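You operate a simulated robot arm through the tools that you are given. There is no shell and no other tool.

You are at the controls of a simulated two-armed robot. One attempt, no reset.

## Task
Set the green-head lubricator to 12 months, start it and stand it in the blue tray.
Fine: work on the rubber mat; hold it still for the dial and for the start button. Set down upright: what you pick out.

It is judged by the outcome, as a careful person would: the job done as asked, and still so three seconds after it is handed in. It fails if anything else is knocked over, pushed out of place, dropped, spilled or broken.

## Robot
Two 7-joint arms with three-finger grippers on one trunk, on a base that drives. Base frame: it is fixed to the floor where the robot stands at the start and does not move with it; the origin is under the middle of the robot, x ahead of it, y to its left, z up; the surface under the hand at the start is at about z = 840. Lengths are in mm, angles in degrees, forces in N, time in s.
The left shoulder is at the start at [36, 154, 1023], the right one opposite. With the tool pointing down near the work surface each hand reaches from about 180 to 620 mm from the robot's upright axis, wherever it stands, measured 20 degrees to its own side. Places, roughly: dial of the lubricator with the black head [700, 200, 1300]; dial of the lubricator with the green head [700, 100, 1300]; rubber mat [400, 100, 800]; start button of the lubricator with the black head [700, 200, 1300]; start button of the lubricator with the green head [700, 100, 1300]. Payload 2.69 kg a hand.
The TCP of each hand is the grasp point between the finger pads, 29 mm short of the fingertips. In the tool frame z runs along the fingers and y along their closing line. The gripper opens to 120 mm. The gripper's body begins 78 mm behind the TCP.
Orientation is told as [roll, pitch, yaw] about the base's x, y, z axes, in that order, counted from this pose: with the fingers straight down and closing along the base's y, the tool's x points along the base's -x, its y along +y and its z along -z.

## Interface
- The arms move only by the tool jog_arm. It takes "left_steps", "right_steps" or both (then of equal length, played together; a hand with none holds still); each is a list of rows, each a list of 7 numbers: the turn, a rotation vector about the tool's x, y, z in rad, then the shift along the tool's x, y, z in mm, then the finger opening in mm, from 0 to 120. In form: [[wx, wy, wz, x, y, z, fingers], ...]. A call has 1 to 20 rows; each row shifts and turns the commanded pose from where the row before left it, along the tool's axes as they then stand. Each row takes 0.2 s and may step no farther than 50 mm and 8.6 degrees from the row before; otherwise, or with a gripper value out of range, the whole call is refused. A pose out of reach is approached as far as the arm can. The call stops where the force on the tool passes 50 N (or 10 N more than at its start, if that is more) or the arm is blocked; 0.2 s more then pass. Each finger halts on what it meets, pressing with about 33 N; the grip force reading is that of the motor and also rises with nothing between the fingers. The clock runs only during rows and for 0.2 s after the last one: add rows that do not move to give the fingers time. The reply holds the time, the measured pose of the TCP, the force on the tool along the base axes, the opening and the grip force, in the units named above and with some noise, with the torque about the TCP (base axes, N m) and any sound that the robot's microphone picked up.
- Cameras (640 x 400 px; columns grow to the right, rows downward): "scene" is now at [138.6, 42.3, 1211.7]; the picture's right is [0.45, -0.89, 0.00], its down [-0.17, -0.09, -0.98] and it looks along [0.88, 0.44, -0.19] (base axes); focal length 214 px, centre (320, 200). "left" rides on the left gripper at [63, 0, -104] in its tool frame; the picture's right is [0.00, 1.00, 0.00], its down [-0.83, 0.00, -0.56] and it looks along [-0.56, 0.00, 0.83] (tool axes); focal length 275 px, centre (320, 200). "right" rides on the right gripper at [63, 0, -104] in its tool frame; the picture's right is [0.00, 1.00, 0.00], its down [-0.83, 0.00, -0.56] and it looks along [-0.56, 0.00, 0.83] (tool axes); focal length 275 px, centre (320, 200).
- camera(camera): a new picture of that camera. It takes no simulated time.
- raise_lower(by): slides the trunk up (or, below 0, down) by that many mm; the arms and the scene camera ride with it, the base frame stays. It gives what a move gives, with no picture.
- drive_base(legs): drives the robot by 1 to 6 legs, each [ahead, left, turn to the left] in mm, mm and degrees, along the robot's own axes; the way and the turn of a leg run together, so that a leg with both is an arc; at most 1500 mm and 180 degrees a leg. The arms and the cameras ride along, it lands a little off, and it stops where it bumps. It gives what a move gives.
- head_to(pan, tilt): turns the head with the scene camera to pan (to the left, within 80 degrees either way) and tilt (down, from -29 to 69), counted from straight ahead of the robot. It gives what a move gives.
- probe_pixels(camera, pixels): there is no depth. For up to 12 entries [column, row, z] of the newest picture of that camera ("zoom" is the newest enlarged one), the place [x, y] in the base frame at which the ray of that pixel passes the height z, good to about 2 mm. It takes no simulated time.
- close_up(camera, box): a new picture of the part [left, top, right, bottom] of that camera's present view, enlarged. It takes no simulated time.
- finish_job(): hands the job in; it is judged then, once.

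Leave the grippers open and the arms clear of the work at the hand-in unless told otherwise.

The tools are called after ">>>" as name(argument=value, ...) on one line, values as JSON. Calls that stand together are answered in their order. jog_arm: Moves the arms, as the interface text tells. Its arguments: {"type":"object","properties":{"left_steps":{"type":"array","items":{"type":"array","items":{"type":"number"}}},"right_steps":{"type":"array","items":{"type":"array","items":{"type":"number"}}}},"required":[]} The other tools are called the same way: raise_lower (by) slides the trunk up or down; drive_base (legs) drives the base; head_to (pan, tilt) turns the head that bears the scene camera; camera (camera) takes a picture; probe_pixels (camera, pixels) gives the place at which the rays of pixels pass given heights; close_up (camera, box) takes an enlarged picture of a part of a camera's view; finish_job () hands the job in.

At the start:

```text
time_s: 0.0
left_eef_pos: [385.3, 311.6, 1000.4]
left_ee_rot: [0.0, 0.0, 0.1]
left_ft_force: [0.8, -0.4, -0.8]
left_ft_torque: [-0.02, 0.04, -0.01]
left_grip_width: 120.2
left_grip_force: 0.0
right_eef_pos: [404.2, -43.4, 999.3]
right_ee_rot: [0.0, -0.1, -0.1]
right_ft_force: [0.3, -0.2, 0.1]
right_ft_torque: [0.03, -0.03, 0.01]
right_grip_width: 120.0
right_grip_force: 0.1
trunk travel left (down, up): [-388.0, 49.0]
robot x, y, heading: [-0.4, -0.5, 0.1]
head pan, tilt: [26.5, 11.1]
```

scene: 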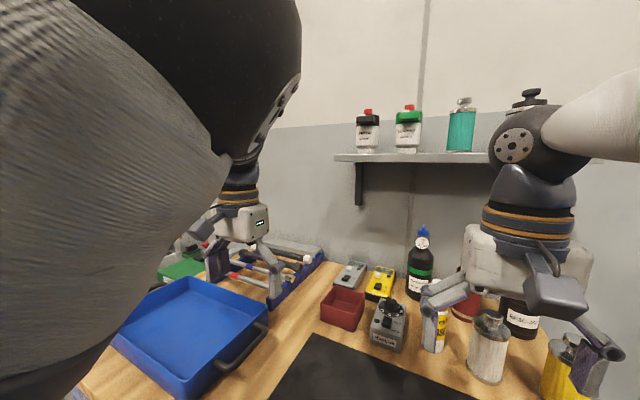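
right: 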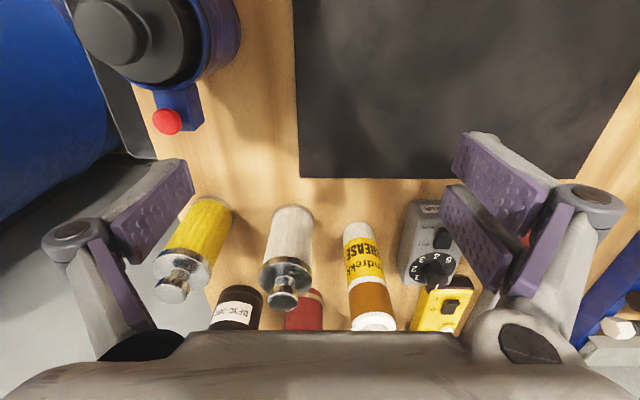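
left: 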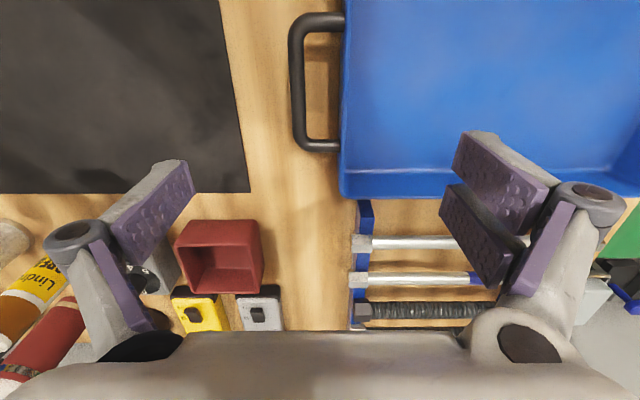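

I see two lubricators on the shelf: a black-headed one near px (368,130) and a green-headed one near px (408,128). First I'll take a close look at the shelf and the surroundings.

>>> close_up(camera="scene", box=[330, 80, 490, 180])

>>> close_up(camera="scene", box=[320, 230, 560, 380])

```text
4.00 times, centred on (410, 130) of scene
```

zoom: 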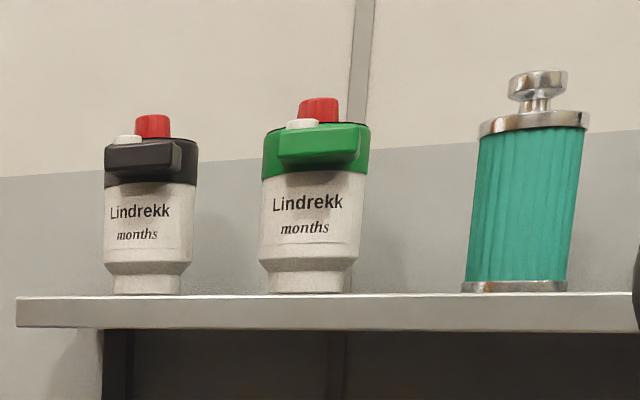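

```text
2.67 times, centred on (440, 305) of scene
```

zoom: 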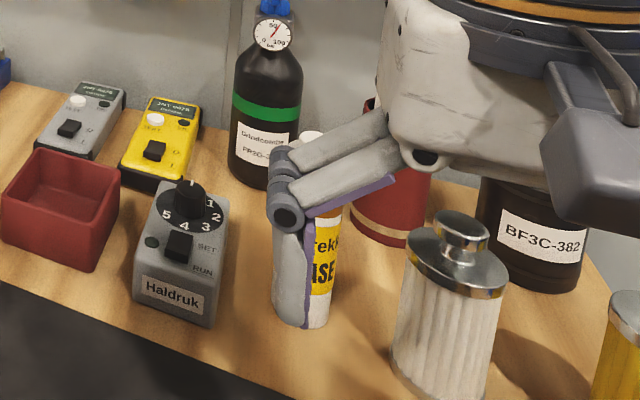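

The green-headed lubricator has a red dial and a white button on top. Next I'll turn the head to see the mat, the tray and the bench edge.

>>> head_to(pan=10, tilt=50)

>>> camera(camera="scene")

>>> head_to(pan=50, tilt=45)

>>> camera(camera="scene")

>>> head_to(pan=0, tilt=-5)

>>> camera(camera="scene")

```text
time_s: 1.1
left_eef_pos: [384.9, 312.4, 999.6]
left_ee_rot: [0.0, 0.0, -0.1]
left_ft_force: [-0.5, 0.2, 0.5]
left_ft_torque: [0.03, 0.0, 0.0]
left_grip_width: 120.1
left_grip_force: 0.0
right_eef_pos: [404.2, -43.8, 999.4]
right_ee_rot: [0.0, -0.1, 0.0]
right_ft_force: [-0.3, 0.6, -0.9]
right_ft_torque: [-0.03, -0.02, -0.02]
right_grip_width: 119.9
right_grip_force: 0.1
trunk travel left (down, up): [-388.0, 49.0]
robot x, y, heading: [2.2, -3.7, 0.2]
head pan, tilt: [10.0, 50.0]
```

```text
taken
```

scene: 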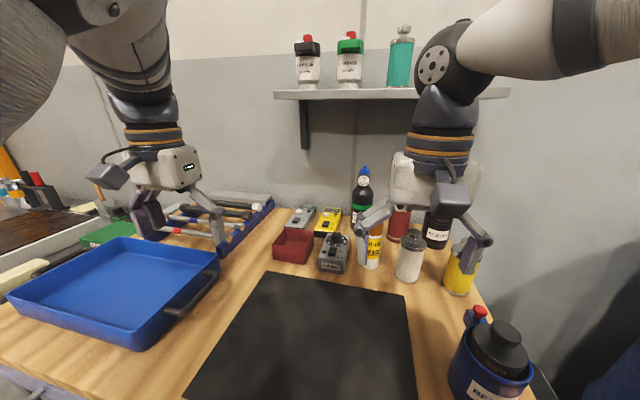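

```text
time_s: 2.1
left_eef_pos: [384.6, 312.6, 999.1]
left_ee_rot: [-0.2, -0.1, 0.1]
left_ft_force: [0.3, -0.7, -0.1]
left_ft_torque: [0.01, -0.03, -0.02]
left_grip_width: 120.0
left_grip_force: 0.2
right_eef_pos: [403.3, -44.2, 1000.3]
right_ee_rot: [0.1, -0.2, 0.0]
right_ft_force: [-0.4, -0.3, -0.1]
right_ft_torque: [-0.03, -0.01, 0.02]
right_grip_width: 120.2
right_grip_force: 0.0
trunk travel left (down, up): [-388.0, 49.0]
robot x, y, heading: [1.5, -0.8, -0.0]
head pan, tilt: [50.0, 45.0]
```

```text
taken
```

scene: 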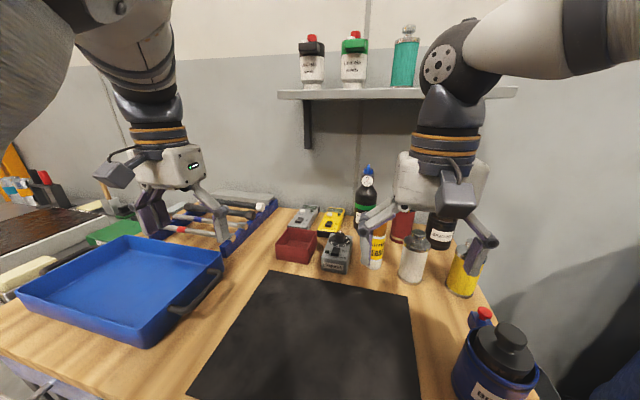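

```text
time_s: 3.3
left_eef_pos: [384.5, 311.7, 1000.7]
left_ee_rot: [-0.1, 0.0, 0.0]
left_ft_force: [-0.7, 0.5, -0.1]
left_ft_torque: [0.02, 0.01, 0.02]
left_grip_width: 120.0
left_grip_force: 0.1
right_eef_pos: [403.0, -45.3, 999.7]
right_ee_rot: [0.1, 0.0, -0.1]
right_ft_force: [0.4, -0.9, 0.9]
right_ft_torque: [0.01, 0.0, 0.03]
right_grip_width: 120.2
right_grip_force: 0.0
trunk travel left (down, up): [-388.0, 49.0]
robot x, y, heading: [1.8, -0.5, 0.2]
head pan, tilt: [0.0, -5.0]
```

```text
taken
```

scene: 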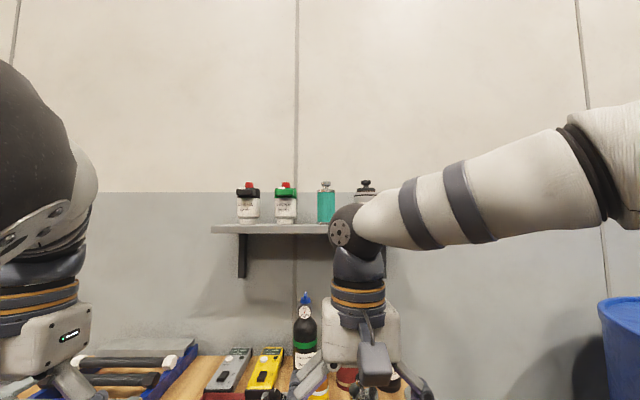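

The pictures may have lagged behind the head moves. I'll retake them one step at a time, starting with the present head pose (pan 0, tilt -5).

>>> camera(camera="scene")

```text
taken
```

scene: 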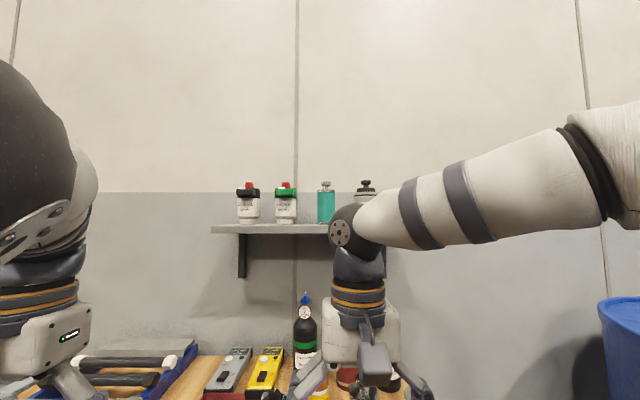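

I'll probe this view to learn the ray geometry at the green lubricator: its base near (286,222) and its knob near (286,186).

>>> probe_pixels(camera="scene", pixels=[[286, 222, 1180], [286, 222, 1200], [286, 186, 1300], [286, 186, 1330], [286, 186, 1280], [240, 222, 1200], [200, 390, 860], [265, 380, 860]])

>>> head_to(pan=30, tilt=60)

```text
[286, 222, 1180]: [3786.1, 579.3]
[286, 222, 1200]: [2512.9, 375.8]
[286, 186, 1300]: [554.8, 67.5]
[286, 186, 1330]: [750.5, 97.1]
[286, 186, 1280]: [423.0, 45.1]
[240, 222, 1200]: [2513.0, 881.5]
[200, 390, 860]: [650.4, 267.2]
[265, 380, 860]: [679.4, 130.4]
```

```text
time_s: 4.7
left_eef_pos: [383.5, 313.6, 998.8]
left_ee_rot: [-0.4, 0.1, 0.2]
left_ft_force: [-0.2, -0.9, -0.1]
left_ft_torque: [0.01, 0.02, 0.02]
left_grip_width: 119.7
left_grip_force: 0.1
right_eef_pos: [403.4, -44.1, 999.9]
right_ee_rot: [0.0, -0.1, 0.0]
right_ft_force: [1.2, 0.2, 0.1]
right_ft_torque: [0.01, -0.01, -0.02]
right_grip_width: 120.2
right_grip_force: 0.1
trunk travel left (down, up): [-388.0, 49.0]
robot x, y, heading: [0.8, -2.5, -0.1]
head pan, tilt: [30.0, 60.0]
```

Now a picture with the head at pan 30, tilt 60.

>>> camera(camera="scene")

```text
taken
```

scene: 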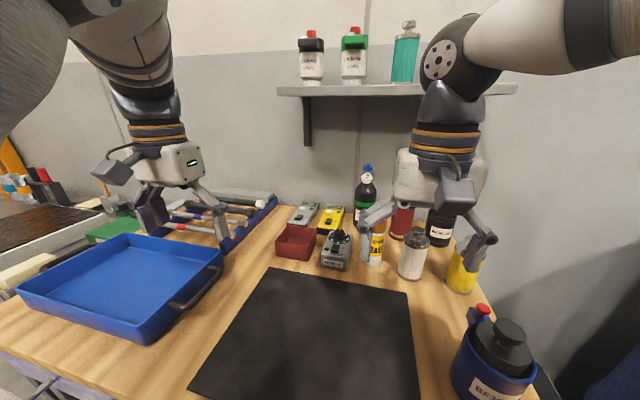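

This view looks the same as the earlier ones. I'll probe known points to check where the camera really looks: tray rim (222,262), mat corners, shelf and bench edge.

>>> probe_pixels(camera="scene", pixels=[[270, 268, 842], [409, 291, 842], [190, 390, 842], [420, 399, 842], [18, 290, 885], [128, 234, 885], [223, 265, 885], [145, 345, 842], [100, 399, 842], [350, 83, 1228], [490, 395, 842], [320, 200, 842]])

```text
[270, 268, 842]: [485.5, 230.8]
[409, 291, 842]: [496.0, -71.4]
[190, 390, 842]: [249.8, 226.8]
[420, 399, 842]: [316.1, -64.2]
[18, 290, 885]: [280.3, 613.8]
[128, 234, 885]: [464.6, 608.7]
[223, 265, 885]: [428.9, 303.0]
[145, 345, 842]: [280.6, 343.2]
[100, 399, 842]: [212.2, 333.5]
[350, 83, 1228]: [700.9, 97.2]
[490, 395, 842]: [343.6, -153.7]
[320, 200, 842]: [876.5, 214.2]
```

>>> camera(camera="scene")

>>> probe_pixels(camera="scene", pixels=[[320, 200, 842], [320, 399, 842], [320, 0, 1300]])

```text
taken
```

scene: 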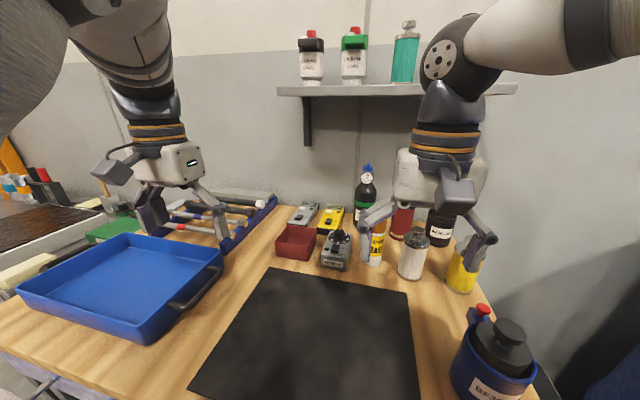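

```text
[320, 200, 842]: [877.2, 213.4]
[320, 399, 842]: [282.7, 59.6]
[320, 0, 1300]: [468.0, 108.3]
```

The view points about pan 13, tilt 26 rather than the commanded values. I'll command again and retake the picture to see whether it's only lagging.

>>> head_to(pan=10, tilt=20)

>>> camera(camera="scene")

>>> probe_pixels(camera="scene", pixels=[[320, 200, 842], [320, 399, 842], [320, 0, 1300]])

```text
time_s: 5.7
left_eef_pos: [385.7, 311.7, 1000.4]
left_ee_rot: [0.1, -0.1, -0.1]
left_ft_force: [0.2, -0.2, 0.0]
left_ft_torque: [-0.01, -0.02, 0.04]
left_grip_width: 119.8
left_grip_force: 0.1
right_eef_pos: [403.4, -43.9, 1000.2]
right_ee_rot: [0.0, -0.1, 0.0]
right_ft_force: [0.1, 0.1, -1.2]
right_ft_torque: [-0.02, 0.04, 0.05]
right_grip_width: 120.3
right_grip_force: 0.1
trunk travel left (down, up): [-388.0, 49.0]
robot x, y, heading: [-2.4, 3.2, -0.2]
head pan, tilt: [10.0, 20.0]
```

```text
taken
```

scene: 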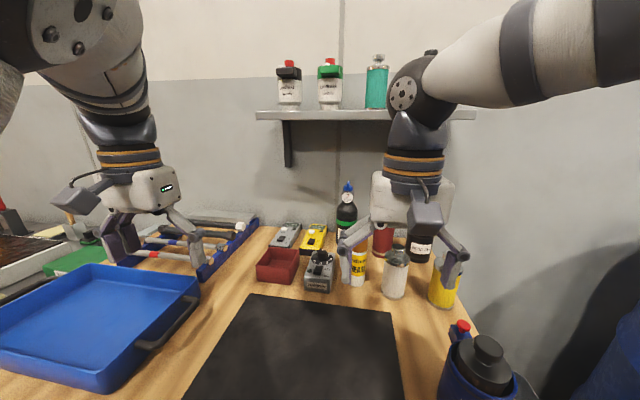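

```text
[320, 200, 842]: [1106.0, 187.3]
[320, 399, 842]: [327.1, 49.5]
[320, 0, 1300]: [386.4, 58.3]
```

>>> head_to(pan=0, tilt=45)

>>> camera(camera="scene")

>>> probe_pixels(camera="scene", pixels=[[320, 200, 842], [320, 399, 842], [320, 0, 1300]])

```text
time_s: 6.6
left_eef_pos: [384.1, 312.6, 999.3]
left_ee_rot: [0.0, 0.2, 0.0]
left_ft_force: [0.2, 0.1, 0.1]
left_ft_torque: [0.0, 0.01, -0.04]
left_grip_width: 120.0
left_grip_force: 0.1
right_eef_pos: [403.3, -44.4, 1000.3]
right_ee_rot: [0.1, -0.1, 0.0]
right_ft_force: [-1.3, -0.2, 1.5]
right_ft_torque: [0.03, 0.01, -0.03]
right_grip_width: 120.1
right_grip_force: 0.1
trunk travel left (down, up): [-388.0, 49.0]
robot x, y, heading: [3.0, -0.6, 0.3]
head pan, tilt: [0.0, 45.0]
```

```text
taken
```

scene: 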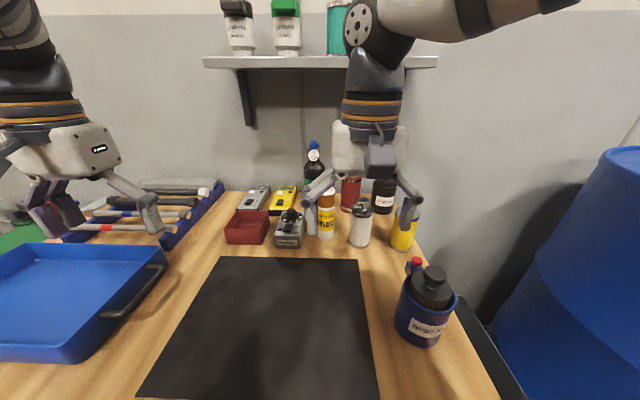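

```text
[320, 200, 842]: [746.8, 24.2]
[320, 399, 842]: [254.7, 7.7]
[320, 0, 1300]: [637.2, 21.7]
```

It seems the head moves at a limited rate and needs time. I'll let a second pass with rows that don't move, then retake the picture.

>>> jog_arm(left_steps=[[0, 0, 0, 0, 0, 0, 120], [0, 0, 0, 0, 0, 0, 120], [0, 0, 0, 0, 0, 0, 120], [0, 0, 0, 0, 0, 0, 120], [0, 0, 0, 0, 0, 0, 120]])

>>> camera(camera="scene")

>>> probe_pixels(camera="scene", pixels=[[320, 200, 842], [320, 399, 842], [320, 0, 1300]])

```text
time_s: 7.8
left_eef_pos: [386.0, 312.0, 998.7]
left_ee_rot: [0.0, 0.2, 0.0]
left_ft_force: [0.4, 0.0, -0.8]
left_ft_torque: [0.0, 0.0, -0.01]
left_grip_width: 120.1
left_grip_force: 0.2
right_eef_pos: [403.7, -44.3, 1000.6]
right_ee_rot: [0.0, -0.1, 0.0]
right_ft_force: [-0.3, -0.5, 0.3]
right_ft_torque: [0.05, 0.0, -0.05]
right_grip_width: 119.6
right_grip_force: 0.0
trunk travel left (down, up): [-388.0, 49.0]
robot x, y, heading: [-2.6, 1.6, -0.1]
head pan, tilt: [0.0, 45.0]
```

```text
taken
```

scene: 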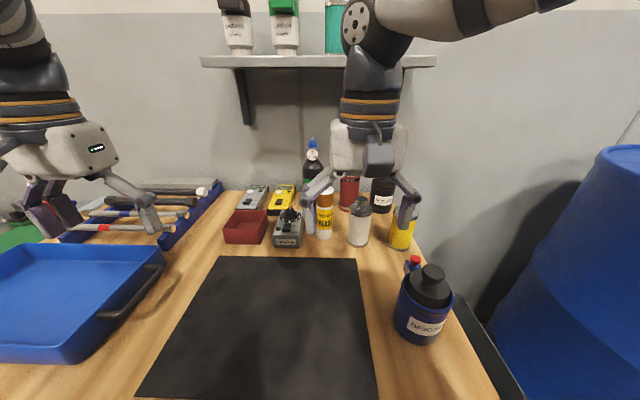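

```text
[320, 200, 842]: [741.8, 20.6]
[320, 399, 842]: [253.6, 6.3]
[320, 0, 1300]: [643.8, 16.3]
```

The head view stays limited, but the probes agree with the pictures. So far I have:
- Green lubricator at about (700, 97), with its base at z≈1228.
- Mat at about x 250–490, y -70 to 230.
- Tray at about x 280–460, y 330–610.

Next I'll raise the trunk fully so the left hand can reach the shelf.

>>> raise_lower(by=48)

```text
time_s: 8.7
left_eef_pos: [385.6, 312.2, 1047.0]
left_ee_rot: [0.0, 0.0, 0.1]
left_ft_force: [0.7, 0.1, -0.2]
left_ft_torque: [-0.05, 0.03, 0.02]
left_grip_width: 119.8
left_grip_force: 0.1
right_eef_pos: [403.4, -41.6, 1047.7]
right_ee_rot: [0.0, 0.1, 0.2]
right_ft_force: [1.0, -0.2, -0.5]
right_ft_torque: [0.03, 0.06, 0.0]
right_grip_width: 119.7
right_grip_force: 0.2
trunk travel left (down, up): [-436.0, 1.0]
robot x, y, heading: [0.5, -0.0, 0.0]
head pan, tilt: [0.0, 45.0]
```

I'll raise the left hand and pitch it 45° forward, to around (430, 200, 1300), narrowing the fingers to 85.

>>> jog_arm(left_steps=[[0, -0.1309, 0, -9.7, -14, -30.6, 110], [0, -0.1309, 0, -13.6, -14, -29.1, 100], [0, -0.1309, 0, -17.3, -14, -27.1, 90], [0, -0.1309, 0, -20.6, -14, -24.6, 85], [0, -0.1309, 0, -23.7, -14, -21.7, 85], [0, -0.1309, 0, -26.3, -14, -18.4, 85], [0, 0, 0, -26.3, -14, -18.4, 85], [0, 0, 0, -26.3, -14, -18.4, 85]])

>>> camera(camera="left")

>>> camera(camera="scene")

```text
time_s: 10.5
left_eef_pos: [499.8, 228.6, 1306.9]
left_ee_rot: [0.0, -45.1, -0.1]
left_ft_force: [-0.3, -0.5, 0.0]
left_ft_torque: [0.01, 0.04, 0.02]
left_grip_width: 85.1
left_grip_force: 0.0
left hand out of reach, approached as far as the arm can: row 4, 5, 6
right_eef_pos: [403.7, -44.6, 1048.7]
right_ee_rot: [0.0, -0.1, -0.1]
right_ft_force: [1.0, 0.3, 0.2]
right_ft_torque: [-0.05, 0.03, 0.01]
right_grip_width: 119.8
right_grip_force: 0.1
trunk travel left (down, up): [-436.0, 1.0]
robot x, y, heading: [-3.5, -0.4, 0.0]
head pan, tilt: [0.0, 45.0]
```

```text
taken
```

left: 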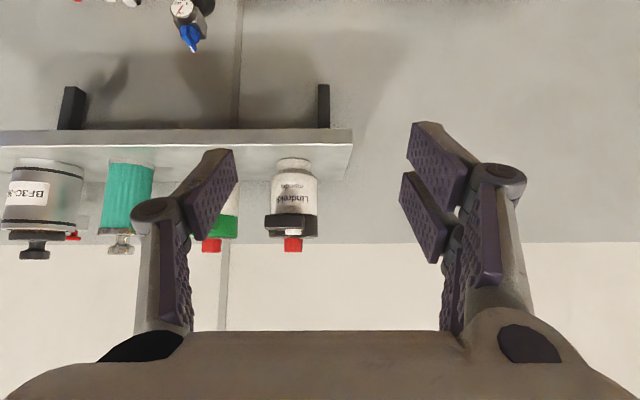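

```text
taken
```

scene: 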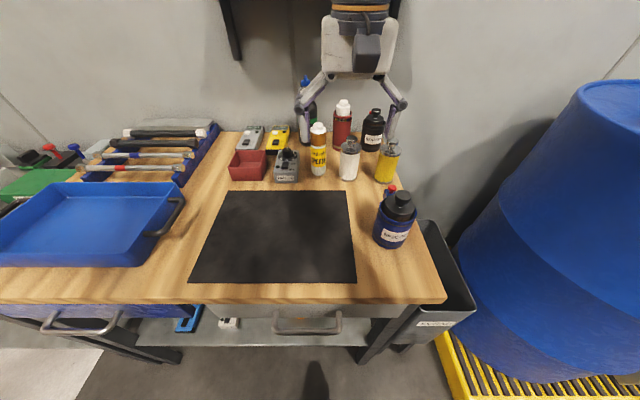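

The head has now settled. The left camera view is upside down: the green lubricator is near (220,220), behind a finger, and the black one near (293,200). I'll move the left hand sideways to stand in front of the green one.

>>> jog_arm(left_steps=[[0, 0, 0, 6.4, -44, -3, 85], [0, 0, 0, 6.4, -44, -3, 85], [0, 0, 0, 6.4, -44, -3, 85]])

>>> camera(camera="left")

```text
time_s: 11.3
left_eef_pos: [499.6, 102.5, 1307.2]
left_ee_rot: [-1.5, -44.3, 1.7]
left_ft_force: [-0.4, -0.2, 0.7]
left_ft_torque: [0.01, 0.0, 0.0]
left_grip_width: 84.8
left_grip_force: 0.1
left hand out of reach, approached as far as the arm can: row 2, 3
right_eef_pos: [403.6, -44.8, 1047.0]
right_ee_rot: [0.1, 0.0, 0.1]
right_ft_force: [0.4, -0.2, -0.6]
right_ft_torque: [0.05, 0.0, 0.02]
right_grip_width: 120.0
right_grip_force: 0.0
trunk travel left (down, up): [-436.0, 1.0]
robot x, y, heading: [-0.1, -0.7, -0.2]
head pan, tilt: [0.0, 45.0]
```

```text
taken
```

left: 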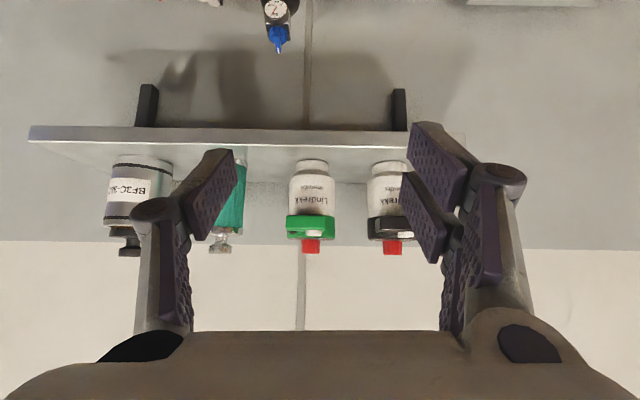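

The hand has hit some reach limit here, but the view is good: green base near (314,162), knob near (311,245). I'll probe those rays.

>>> probe_pixels(camera="left", pixels=[[314, 162, 1228], [314, 162, 1220], [314, 162, 1235], [311, 252, 1320], [311, 252, 1330], [311, 252, 1310], [218, 143, 1228], [391, 165, 1228], [311, 215, 1290], [311, 215, 1298]])

>>> close_up(camera="left", box=[230, 120, 430, 270])

```text
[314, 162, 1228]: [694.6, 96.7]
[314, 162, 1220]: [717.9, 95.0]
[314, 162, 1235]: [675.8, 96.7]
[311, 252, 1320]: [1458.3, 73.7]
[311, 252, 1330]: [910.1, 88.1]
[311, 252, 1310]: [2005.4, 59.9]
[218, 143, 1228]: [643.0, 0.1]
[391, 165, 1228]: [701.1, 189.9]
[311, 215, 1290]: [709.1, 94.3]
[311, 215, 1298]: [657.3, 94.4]
```

```text
2.67 times, centred on (330, 195) of left
```

zoom: 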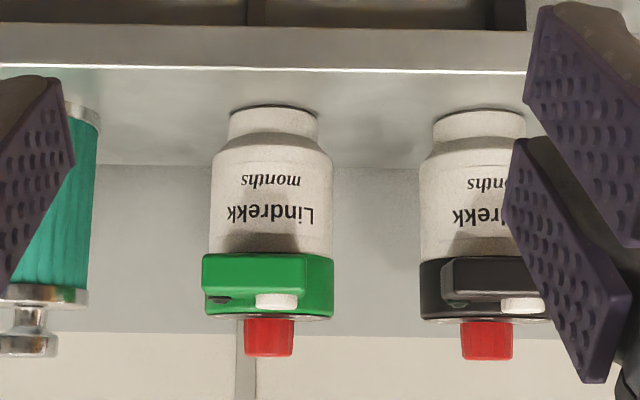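

The base front is at about x≈700, so the axis should be at about (720, 95), shelf at z≈1226 and body about 55 mm wide. I'll move the hand toward a pre-grasp point around (630, 97, 1345) and watch the reach.

>>> jog_arm(left_steps=[[0, 0, 0, -28, -1, 14, 85], [0, 0, 0, -28, -1, 14, 85], [0, 0, 0, -28, -1, 14, 85], [0, 0, 0, -28, -1, 14, 85]])

>>> camera(camera="left")

```text
time_s: 12.3
left_eef_pos: [546.3, 99.9, 1307.1]
left_ee_rot: [0.0, -45.2, -0.1]
left_ft_force: [1.1, 0.1, 0.3]
left_ft_torque: [-0.01, 0.02, 0.02]
left_grip_width: 85.1
left_grip_force: 0.0
left hand out of reach, approached as far as the arm can: row 2, 3, 4
right_eef_pos: [403.5, -43.9, 1048.1]
right_ee_rot: [0.0, 0.0, 0.0]
right_ft_force: [0.8, 0.0, 0.1]
right_ft_torque: [0.0, -0.04, -0.01]
right_grip_width: 120.3
right_grip_force: 0.0
trunk travel left (down, up): [-436.0, 1.0]
robot x, y, heading: [0.4, 2.0, 0.0]
head pan, tilt: [0.0, 45.0]
```

```text
taken
```

left: 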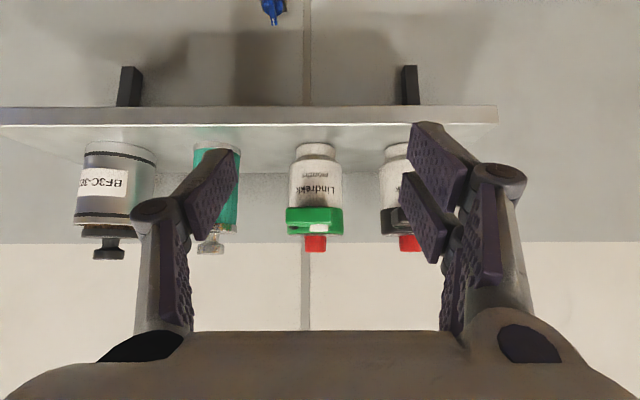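

The height seems capped near z≈1307 at this tilt. I'll go ahead at that height instead, to about (640, 97, 1300).

>>> jog_arm(left_steps=[[0, 0, 0, -20.5, -1, 24, 80], [0, 0, 0, -20.5, -1, 24, 78], [0, 0, 0, -20.5, -1, 24, 76]])

>>> camera(camera="left")

```text
time_s: 13.1
left_eef_pos: [592.4, 108.1, 1259.6]
left_ee_rot: [0.0, -45.0, 0.0]
left_ft_force: [0.4, -0.3, -0.2]
left_ft_torque: [0.01, 0.01, 0.01]
left_grip_width: 75.9
left_grip_force: 0.0
left hand out of reach, approached as far as the arm can: row 1, 2, 3
right_eef_pos: [403.2, -43.5, 1047.9]
right_ee_rot: [0.0, -0.2, 0.0]
right_ft_force: [0.7, -0.2, 0.5]
right_ft_torque: [0.03, 0.02, -0.01]
right_grip_width: 119.8
right_grip_force: 0.0
trunk travel left (down, up): [-436.0, 1.0]
robot x, y, heading: [1.2, 1.8, 0.0]
head pan, tilt: [0.0, 45.0]
```

```text
taken
```

left: 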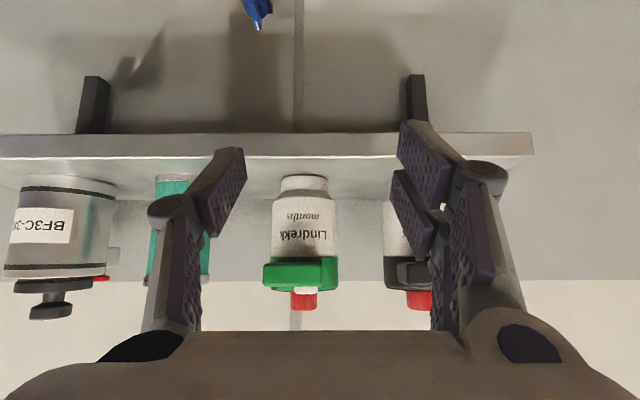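

A reach fit gives about 531 mm from shoulder to wrist plus about 213 mm of hand, so I need to drive closer or hold the hand flatter. I'll look at the bench edge to see if there's room to drive.

>>> camera(camera="scene")

>>> probe_pixels(camera="scene", pixels=[[270, 303, 842], [100, 303, 842], [440, 303, 842], [320, 200, 842], [270, 345, 300], [320, 390, 0], [305, 75, 1050], [305, 75, 1020], [305, 75, 990]])

```text
taken
```

scene: 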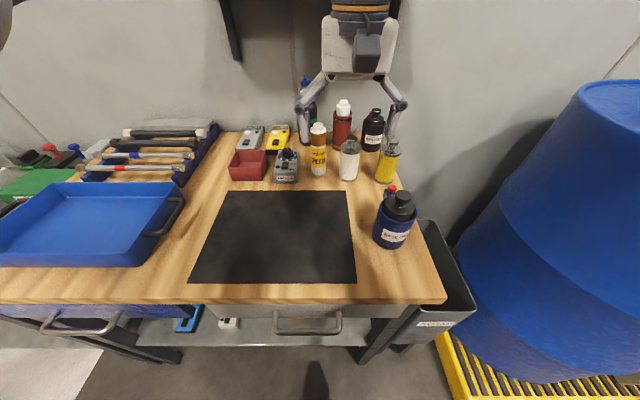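

```text
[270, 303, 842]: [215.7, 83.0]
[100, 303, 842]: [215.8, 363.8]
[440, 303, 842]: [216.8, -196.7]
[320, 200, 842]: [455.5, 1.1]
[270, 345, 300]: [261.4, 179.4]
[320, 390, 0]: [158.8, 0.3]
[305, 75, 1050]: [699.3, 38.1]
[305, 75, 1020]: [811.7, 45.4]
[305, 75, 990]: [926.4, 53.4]
```

The bench front edge is at x≈216. Before creeping forward, I'll pull the left hand back from the shelf and lift the right hand back and to the right, so nothing is swept.

>>> jog_arm(left_steps=[[0, 0, 0, 16.6, 0, -45, 80], [0, 0, 0, 16.6, 0, -45, 80], [0, 0, 0, 0, 0, 0, 80], [0, 0, 0, 0, 0, 0, 80], [0, 0, 0, 0, 0, 0, 80], [0, 0, 0, 0, 0, 0, 80]], right_steps=[[0, 0, 0, 0, 0, -48, 110], [0, 0, 0, 0, 0, -48, 100], [0, 0, 0, 18, -35, 0, 80], [0, 0, 0, 18, -35, 0, 60], [0, 0, 0, 18, -35, 0, 60], [0, 0, 0, 18, -35, 0, 60]])

>>> camera(camera="scene")

```text
time_s: 14.5
left_eef_pos: [529.3, 99.8, 1322.7]
left_ee_rot: [0.1, -45.0, -0.1]
left_ft_force: [0.8, -0.3, 0.9]
left_ft_torque: [-0.01, -0.01, 0.04]
left_grip_width: 80.3
left_grip_force: 0.1
left hand out of reach, approached as far as the arm can: row 1, 2
right_eef_pos: [330.8, -185.6, 1144.9]
right_ee_rot: [0.0, -0.3, 0.0]
right_ft_force: [0.0, 0.9, 0.2]
right_ft_torque: [0.01, -0.01, 0.01]
right_grip_width: 60.1
right_grip_force: 0.1
trunk travel left (down, up): [-436.0, 1.0]
robot x, y, heading: [2.2, -4.9, -0.2]
head pan, tilt: [0.0, 45.0]
```

```text
taken
```

scene: 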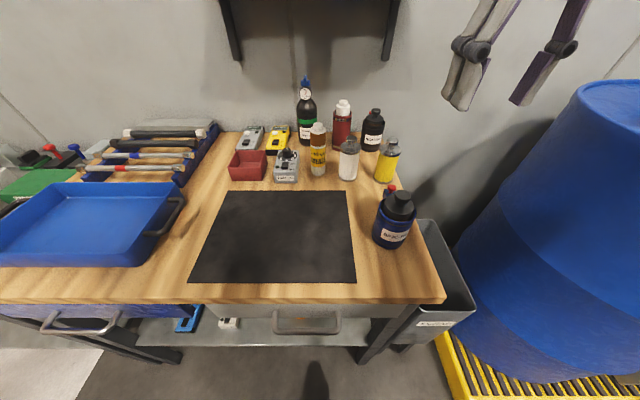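

To see whether the commanded pose stays beyond the reached one, I'll send one still row for the left hand.

>>> jog_arm(left_steps=[[0, 0, 0, 0, 0, 0, 80]])

```text
time_s: 14.9
left_eef_pos: [528.7, 101.4, 1321.9]
left_ee_rot: [0.1, -45.0, 0.0]
left_ft_force: [-0.4, 0.2, 0.2]
left_ft_torque: [0.01, 0.0, -0.01]
left_grip_width: 79.9
left_grip_force: 0.0
right_eef_pos: [330.7, -185.1, 1145.4]
right_ee_rot: [0.0, -0.1, 0.0]
right_ft_force: [0.0, 0.3, 0.0]
right_ft_torque: [0.03, 0.02, -0.01]
right_grip_width: 60.2
right_grip_force: 0.1
trunk travel left (down, up): [-436.0, 1.0]
robot x, y, heading: [-3.1, -1.9, -0.1]
head pan, tilt: [0.0, 45.0]
```

The commanded pose resets to the reached one, which is good. Now I'll try driving 70 mm ahead toward the bench; both hands are clear.

>>> drive_base(legs=[[70, 0, 0]])

>>> camera(camera="left")

```text
time_s: 15.9
left_eef_pos: [599.6, 99.4, 1320.8]
left_ee_rot: [0.1, -44.8, -0.1]
left_ft_force: [0.5, -0.7, 0.7]
left_ft_torque: [-0.02, 0.0, 0.02]
left_grip_width: 79.9
left_grip_force: 0.0
right_eef_pos: [401.8, -186.6, 1143.0]
right_ee_rot: [0.1, 0.0, -0.2]
right_ft_force: [1.3, -0.5, -0.4]
right_ft_torque: [0.01, 0.07, 0.01]
right_grip_width: 59.9
right_grip_force: 0.1
trunk travel left (down, up): [-436.0, 1.0]
robot x, y, heading: [66.1, -0.3, -0.0]
head pan, tilt: [0.0, 45.0]
```

```text
taken
```

left: 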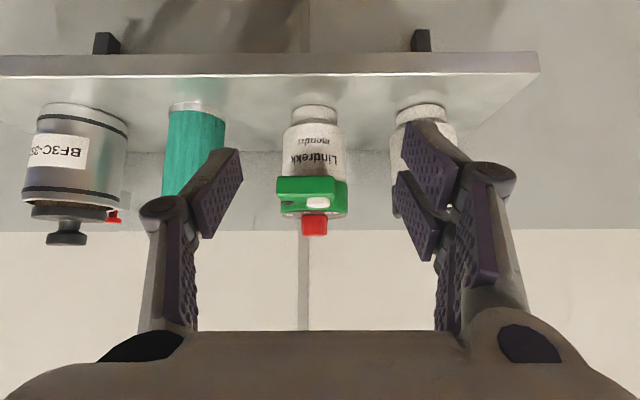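

It drove 70 mm freely. From this nearer view I'll probe the green base near (316,107), knob tip (313,234), head and neighbours.

>>> probe_pixels(camera="left", pixels=[[316, 107, 1226], [316, 107, 1230], [316, 107, 1222], [314, 216, 1308], [314, 234, 1330], [344, 150, 1250], [284, 150, 1250], [398, 160, 1250], [200, 185, 1250], [300, 75, 1226]])

>>> close_up(camera="left", box=[240, 90, 400, 250])

```text
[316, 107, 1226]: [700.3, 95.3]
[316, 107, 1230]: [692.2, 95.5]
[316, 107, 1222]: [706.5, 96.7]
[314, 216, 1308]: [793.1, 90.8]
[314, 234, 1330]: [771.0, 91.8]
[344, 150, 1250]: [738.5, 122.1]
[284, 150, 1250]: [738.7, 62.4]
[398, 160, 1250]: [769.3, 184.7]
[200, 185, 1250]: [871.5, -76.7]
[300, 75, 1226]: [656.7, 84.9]
```

```text
2.50 times, centred on (320, 170) of left
```

zoom: 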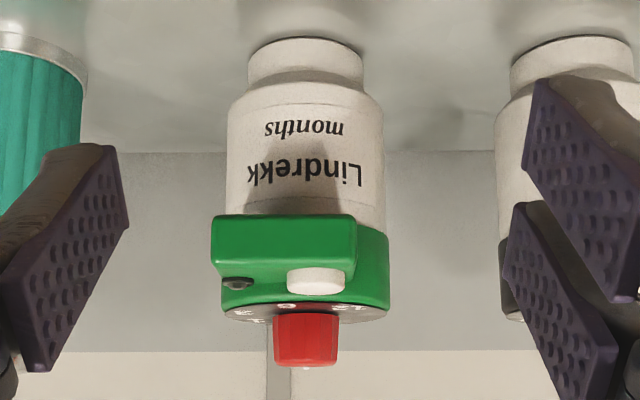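

Triangulation gives the pedestal front at (700, 95, 1226), so the axis is at about (720, 94.5). The body is about 56 mm wide from z 1240–1288, the head runs to about 1318 and the knob to about 1335. The numbers are on a plate around the red knob. I'll creep 50 mm further forward.

>>> drive_base(legs=[[50, 0, 0]])

>>> camera(camera="left")

```text
time_s: 16.6
left_eef_pos: [597.5, 99.5, 1321.9]
left_ee_rot: [-0.1, -44.9, -0.1]
left_ft_force: [0.1, 0.2, 0.3]
left_ft_torque: [-0.01, 0.0, -0.01]
left_grip_width: 80.1
left_grip_force: 0.2
right_eef_pos: [399.6, -185.5, 1143.8]
right_ee_rot: [0.0, -0.1, -0.2]
right_ft_force: [-0.8, 0.1, 0.1]
right_ft_torque: [0.01, -0.01, 0.02]
right_grip_width: 60.1
right_grip_force: 0.0
trunk travel left (down, up): [-436.0, 1.0]
robot x, y, heading: [68.9, -3.2, -0.1]
head pan, tilt: [0.0, 45.0]
stopped in leg 1: the robot was blocked; the commanded pose is now the measured one
```

```text
taken
```

left: 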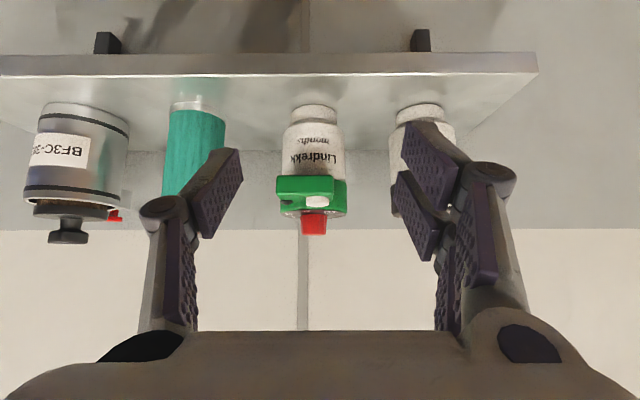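

The bench stops the base at x≈70. A 30° tilt below horizontal should just reach, so I'll flatten the hand by 15° in place, then move to (640, 95, 1290) and see whether any row gets flagged.

>>> jog_arm(left_steps=[[0, -0.1309, 0, 0, -2, 0, 76], [0, -0.1309, 0, 0, -2, 0, 76], [0, 0, 0, 0, 0, 0, 76]])

```text
time_s: 17.4
left_eef_pos: [634.5, 82.6, 1360.4]
left_ee_rot: [0.0, -59.8, -0.2]
left_ft_force: [0.6, 0.2, 0.1]
left_ft_torque: [0.0, -0.01, 0.03]
left_grip_width: 75.9
left_grip_force: 0.0
left hand out of reach, approached as far as the arm can: row 1, 2
right_eef_pos: [399.5, -185.3, 1144.9]
right_ee_rot: [-0.1, -0.1, -0.1]
right_ft_force: [0.5, 0.8, 1.1]
right_ft_torque: [-0.01, -0.05, -0.02]
right_grip_width: 60.1
right_grip_force: 0.1
trunk travel left (down, up): [-436.0, 1.0]
robot x, y, heading: [68.4, 3.6, -0.1]
head pan, tilt: [0.0, 45.0]
```

The wrist was at full stretch (straight elbow), so it only pivoted there. The hand is now at (634, 83, 1360), tilted 30°, above and in front of the lubricator. I'll come down in small steps to bend the elbow.

>>> jog_arm(left_steps=[[0, 0, 0, 3.7, 1, 3.6, 76], [0, 0, 0, 3.7, 1, 3.6, 76], [0, 0, 0, 7.4, 2, 7.2, 76], [0, 0, 0, 7.4, 2, 7.2, 76], [0, 0, 0, 7.4, 2, 7.2, 76], [0, 0, 0, 7.4, 2, 7.2, 76]])

>>> camera(camera="left")

```text
time_s: 18.8
left_eef_pos: [666.3, 85.9, 1328.3]
left_ee_rot: [0.1, -59.7, -0.2]
left_ft_force: [-0.8, -0.6, 1.0]
left_ft_torque: [0.0, 0.03, 0.02]
left_grip_width: 75.9
left_grip_force: 0.0
left hand out of reach, approached as far as the arm can: row 2, 3, 4, 5, 6
right_eef_pos: [400.6, -186.9, 1143.7]
right_ee_rot: [0.1, -0.1, -0.2]
right_ft_force: [-0.1, 0.3, 0.2]
right_ft_torque: [-0.04, 0.02, 0.0]
right_grip_width: 59.9
right_grip_force: 0.1
trunk travel left (down, up): [-436.0, 1.0]
robot x, y, heading: [67.3, 0.4, -0.3]
head pan, tilt: [0.0, 45.0]
```

```text
taken
```

left: 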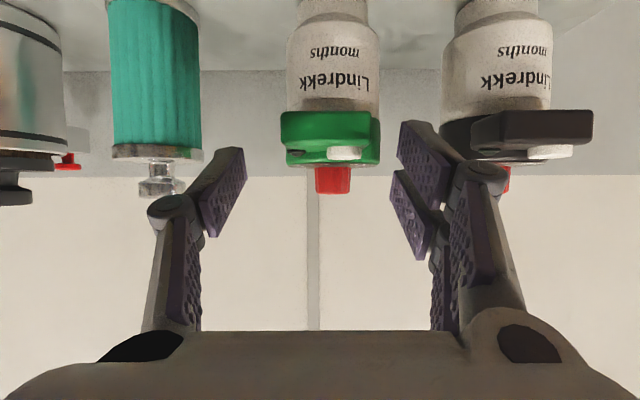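

The wrist keeps sliding on its outer limit. As a test I'll pull straight back toward the shoulder in ten 3 mm steps.

>>> jog_arm(left_steps=[[0, 0, 0, 2.85, 0.39, -0.82, 76], [0, 0, 0, 2.85, 0.39, -0.82, 76], [0, 0, 0, 2.85, 0.39, -0.82, 76], [0, 0, 0, 2.85, 0.39, -0.82, 76], [0, 0, 0, 2.85, 0.39, -0.82, 76], [0, 0, 0, 2.85, 0.39, -0.82, 76], [0, 0, 0, 2.85, 0.39, -0.82, 76], [0, 0, 0, 2.85, 0.39, -0.82, 76], [0, 0, 0, 2.85, 0.39, -0.82, 76], [0, 0, 0, 2.85, 0.39, -0.82, 76]])

```text
time_s: 21.0
left_eef_pos: [666.6, 86.2, 1329.4]
left_ee_rot: [-0.1, -59.7, -0.3]
left_ft_force: [-0.5, 0.7, -0.4]
left_ft_torque: [-0.04, 0.0, 0.01]
left_grip_width: 75.9
left_grip_force: 0.1
left hand out of reach, approached as far as the arm can: row 1, 2, 4, 5, 6, 8, 9, 10
right_eef_pos: [400.1, -186.4, 1144.7]
right_ee_rot: [0.0, -0.1, -0.2]
right_ft_force: [-0.3, 0.7, -0.9]
right_ft_torque: [0.0, -0.05, 0.03]
right_grip_width: 60.2
right_grip_force: 0.1
trunk travel left (down, up): [-436.0, 1.0]
robot x, y, heading: [70.6, -2.7, -0.3]
head pan, tilt: [0.0, 45.0]
```

The left arm is at some joint limit. I'll turn the head to look at its posture.

>>> head_to(pan=35, tilt=-5)

>>> jog_arm(right_steps=[[0, 0, 0, 0, 0, 0, 60], [0, 0, 0, 0, 0, 0, 60], [0, 0, 0, 0, 0, 0, 60], [0, 0, 0, 0, 0, 0, 60], [0, 0, 0, 0, 0, 0, 60]])

>>> camera(camera="scene")

```text
time_s: 22.2
left_eef_pos: [666.6, 86.1, 1329.0]
left_ee_rot: [-0.1, -59.7, -0.2]
left_ft_force: [-0.3, 0.1, 0.1]
left_ft_torque: [-0.05, -0.01, 0.02]
left_grip_width: 76.1
left_grip_force: 0.0
right_eef_pos: [400.1, -186.4, 1143.5]
right_ee_rot: [0.0, -0.1, -0.2]
right_ft_force: [0.1, 0.1, 0.4]
right_ft_torque: [-0.02, -0.01, 0.04]
right_grip_width: 60.0
right_grip_force: 0.0
trunk travel left (down, up): [-436.0, 1.0]
robot x, y, heading: [69.8, -1.9, -0.1]
head pan, tilt: [35.0, -5.0]
```

```text
time_s: 23.4
left_eef_pos: [666.6, 86.4, 1330.2]
left_ee_rot: [0.0, -59.7, -0.2]
left_ft_force: [-0.8, 0.4, 0.2]
left_ft_torque: [0.0, 0.01, 0.03]
left_grip_width: 75.8
left_grip_force: 0.0
right_eef_pos: [399.4, -186.5, 1142.4]
right_ee_rot: [0.1, -0.1, -0.2]
right_ft_force: [0.1, 0.8, 0.5]
right_ft_torque: [0.01, -0.02, 0.03]
right_grip_width: 60.0
right_grip_force: 0.0
trunk travel left (down, up): [-436.0, 1.0]
robot x, y, heading: [67.8, 2.2, -0.1]
head pan, tilt: [35.0, -5.0]
```

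```text
taken
```

scene: 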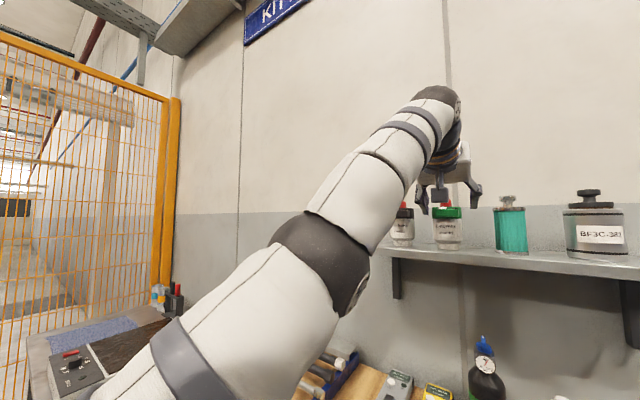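

The picture shows the left arm fully straight, which is a stretched-elbow singularity. I'll pull back in very tiny steps so the elbow can begin to bend.

>>> jog_arm(left_steps=[[0, 0, 0, 0.5, 0, -0.1, 76], [0, 0, 0, 0.5, 0, -0.1, 76], [0, 0, 0, 0.5, 0, -0.1, 76], [0, 0, 0, 0.5, 0, -0.1, 76], [0, 0, 0, 0.5, 0, -0.1, 76], [0, 0, 0, 0.5, 0, -0.1, 76], [0, 0, 0, 0.7, 0, -0.2, 76], [0, 0, 0, 0.7, 0, -0.2, 76], [0, 0, 0, 0.7, 0, -0.2, 76], [0, 0, 0, 0.7, 0, -0.2, 76], [0, 0, 0, 1, 0, -0.3, 76], [0, 0, 0, 1, 0, -0.3, 76], [0, 0, 0, 1, 0, -0.3, 76], [0, 0, 0, 1, 0, -0.3, 76], [0, 0, 0, 1.5, 0, -0.4, 76], [0, 0, 0, 1.5, 0, -0.4, 76], [0, 0, 0, 1.5, 0, -0.4, 76], [0, 0, 0, 2, 0, -0.5, 76], [0, 0, 0, 2, 0, -0.5, 76], [0, 0, 0, 2, 0, -0.5, 76]])

```text
time_s: 27.6
left_eef_pos: [667.0, 84.0, 1327.9]
left_ee_rot: [0.0, -59.8, -0.2]
left_ft_force: [-0.5, 0.6, -0.4]
left_ft_torque: [-0.03, -0.01, -0.01]
left_grip_width: 76.1
left_grip_force: 0.0
left hand out of reach, approached as far as the arm can: row 7, 11, 15, 17, 19
right_eef_pos: [399.0, -185.9, 1144.5]
right_ee_rot: [0.0, 0.0, -0.3]
right_ft_force: [-0.1, -0.7, 0.3]
right_ft_torque: [-0.02, -0.02, 0.04]
right_grip_width: 60.0
right_grip_force: 0.2
trunk travel left (down, up): [-436.0, 1.0]
robot x, y, heading: [67.3, -0.1, -0.1]
head pan, tilt: [35.0, -5.0]
```

The straight arm fits a shoulder-elevation limit. The grasp pose (720, 94.5, 1260) at 30° tilt lies on the reachable shell, so I can slide down to it and later retract by driving the base back. First I'll take a close-up to check side clearances.

>>> close_up(camera="left", box=[130, 60, 610, 360])

>>> probe_pixels(camera="left", pixels=[[281, 130, 1300], [380, 145, 1300], [441, 130, 1300], [445, 70, 1270], [375, 70, 1270], [291, 70, 1270], [195, 100, 1270], [334, 192, 1334], [320, 200, 1332]])

```text
1.33 times, centred on (370, 210) of left
```

zoom: 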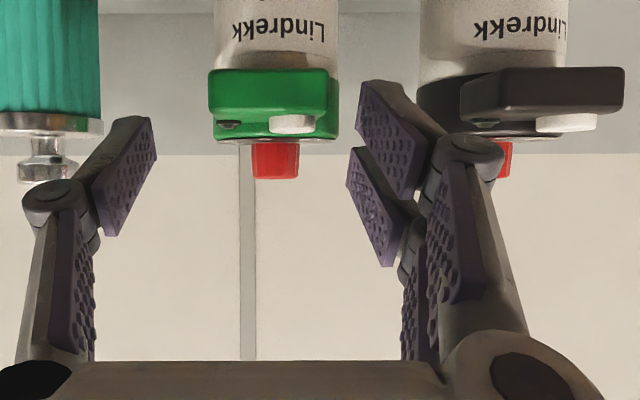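

```text
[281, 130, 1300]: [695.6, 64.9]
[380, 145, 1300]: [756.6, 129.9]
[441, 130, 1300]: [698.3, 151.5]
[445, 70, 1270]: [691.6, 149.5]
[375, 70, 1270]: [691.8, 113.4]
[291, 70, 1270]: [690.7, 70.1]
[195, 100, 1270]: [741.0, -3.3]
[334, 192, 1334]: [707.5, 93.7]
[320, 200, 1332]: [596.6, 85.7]
```

The outer knuckles reach about ±70 mm from the finger centre, so I'll grip with the fingertips (TCP about 16 mm short of the axis) to keep them clear of the black unit. I'll drive back 70 mm, set the arm to the grasp pose relative to the base, then approach straight in by driving.

>>> drive_base(legs=[[-70, 0, 0]])

```text
time_s: 28.6
left_eef_pos: [595.7, 82.9, 1328.0]
left_ee_rot: [0.0, -59.8, -0.2]
left_ft_force: [-0.6, -0.5, 0.4]
left_ft_torque: [0.03, 0.0, 0.01]
left_grip_width: 76.0
left_grip_force: 0.0
right_eef_pos: [329.8, -187.5, 1144.2]
right_ee_rot: [0.0, -0.1, -0.2]
right_ft_force: [-0.5, -0.6, 0.1]
right_ft_torque: [0.02, -0.01, 0.01]
right_grip_width: 59.9
right_grip_force: 0.0
trunk travel left (down, up): [-436.0, 1.0]
robot x, y, heading: [-1.7, -1.2, -0.2]
head pan, tilt: [35.0, -5.0]
```

Now I'll slide the arm to the grasp height: P≈(646, 93.5, 1267), with the fingers at 70.

>>> jog_arm(left_steps=[[0, 0, 0, 3.48, 1.3, 9.2, 74], [0, 0, 0, 3.48, 1.3, 9.2, 72], [0, 0, 0, 3.48, 1.3, 9.2, 70], [0, 0, 0, 3.48, 1.3, 9.2, 70], [0, 0, 0, 3.48, 1.3, 9.2, 70], [0, 0, 0, 3.48, 1.3, 9.2, 70], [0, 0, 0, 3.48, 1.3, 9.2, 70], [0, 0, 0, 3.48, 1.3, 9.2, 70]])

>>> camera(camera="left")

>>> camera(camera="scene")

```text
time_s: 30.4
left_eef_pos: [647.1, 94.0, 1268.0]
left_ee_rot: [0.0, -59.6, -0.2]
left_ft_force: [0.2, 0.1, -0.5]
left_ft_torque: [0.01, -0.01, 0.0]
left_grip_width: 69.8
left_grip_force: 0.1
right_eef_pos: [330.4, -186.0, 1143.8]
right_ee_rot: [0.2, 0.0, -0.4]
right_ft_force: [-0.8, 1.0, 0.0]
right_ft_torque: [-0.03, -0.01, -0.01]
right_grip_width: 59.9
right_grip_force: 0.1
trunk travel left (down, up): [-436.0, 1.0]
robot x, y, heading: [0.1, 0.2, -0.0]
head pan, tilt: [35.0, -5.0]
```

```text
taken
```

left: 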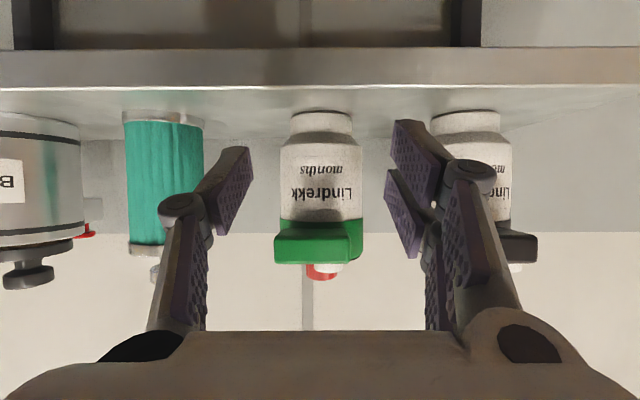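

```text
taken
```

scene: 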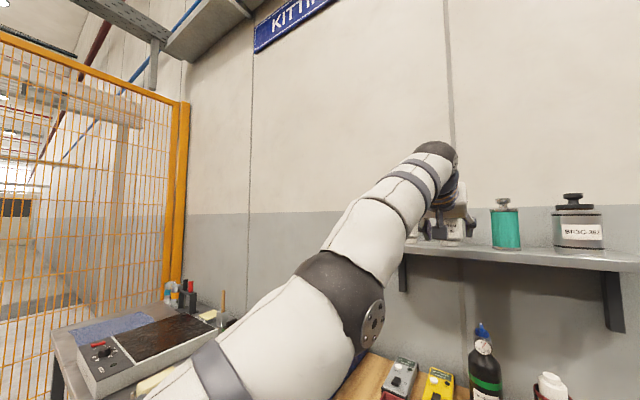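

All rows reached. The green body sits between the fingertips at px (280–362). I'll probe the base and edges from here.

>>> probe_pixels(camera="left", pixels=[[322, 113, 1226], [322, 113, 1220], [292, 122, 1228], [353, 122, 1228], [430, 130, 1228], [300, 88, 1226], [281, 180, 1255], [362, 180, 1255], [424, 180, 1255], [204, 180, 1255]])

>>> close_up(camera="left", box=[240, 80, 560, 280])

```text
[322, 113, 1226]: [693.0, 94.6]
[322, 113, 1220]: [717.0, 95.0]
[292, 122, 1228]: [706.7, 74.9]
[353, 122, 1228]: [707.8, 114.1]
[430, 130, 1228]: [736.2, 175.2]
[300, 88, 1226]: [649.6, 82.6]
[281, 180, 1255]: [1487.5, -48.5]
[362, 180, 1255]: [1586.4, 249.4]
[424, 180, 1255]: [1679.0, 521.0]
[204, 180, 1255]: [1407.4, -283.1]
```

```text
2.00 times, centred on (400, 180) of left
```

zoom: 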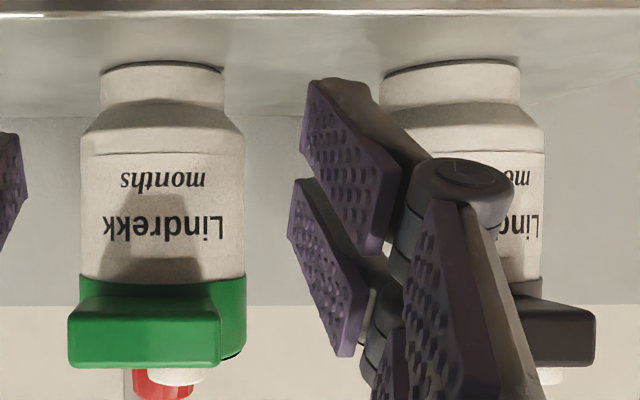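

The axis is at y≈95 and the gripper centre at y=94, well aligned, with about 6 mm of clearance to the black unit. Now I'll drive ahead 58 mm so the fingertips straddle the body.

>>> drive_base(legs=[[58, 0, 0]])

>>> camera(camera="left")

```text
time_s: 31.3
left_eef_pos: [705.9, 93.2, 1268.4]
left_ee_rot: [0.0, -59.6, -0.2]
left_ft_force: [1.1, 0.7, 0.3]
left_ft_torque: [0.01, -0.01, -0.01]
left_grip_width: 70.1
left_grip_force: 0.1
right_eef_pos: [388.0, -186.2, 1143.0]
right_ee_rot: [0.1, -0.1, -0.2]
right_ft_force: [0.6, -0.9, -0.4]
right_ft_torque: [0.0, 0.02, -0.02]
right_grip_width: 59.7
right_grip_force: 0.1
trunk travel left (down, up): [-436.0, 1.0]
robot x, y, heading: [51.7, 0.0, -0.3]
head pan, tilt: [35.0, -5.0]
```

```text
taken
```

left: 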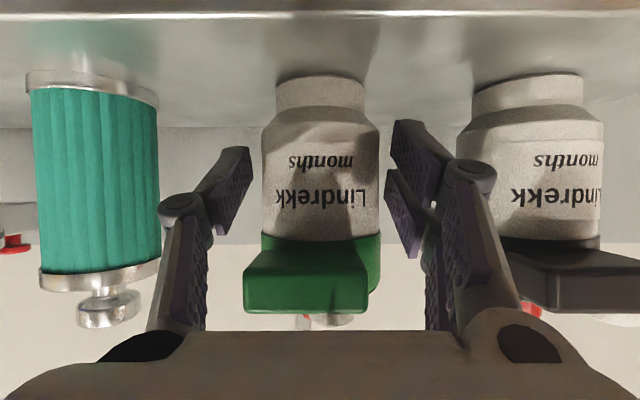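

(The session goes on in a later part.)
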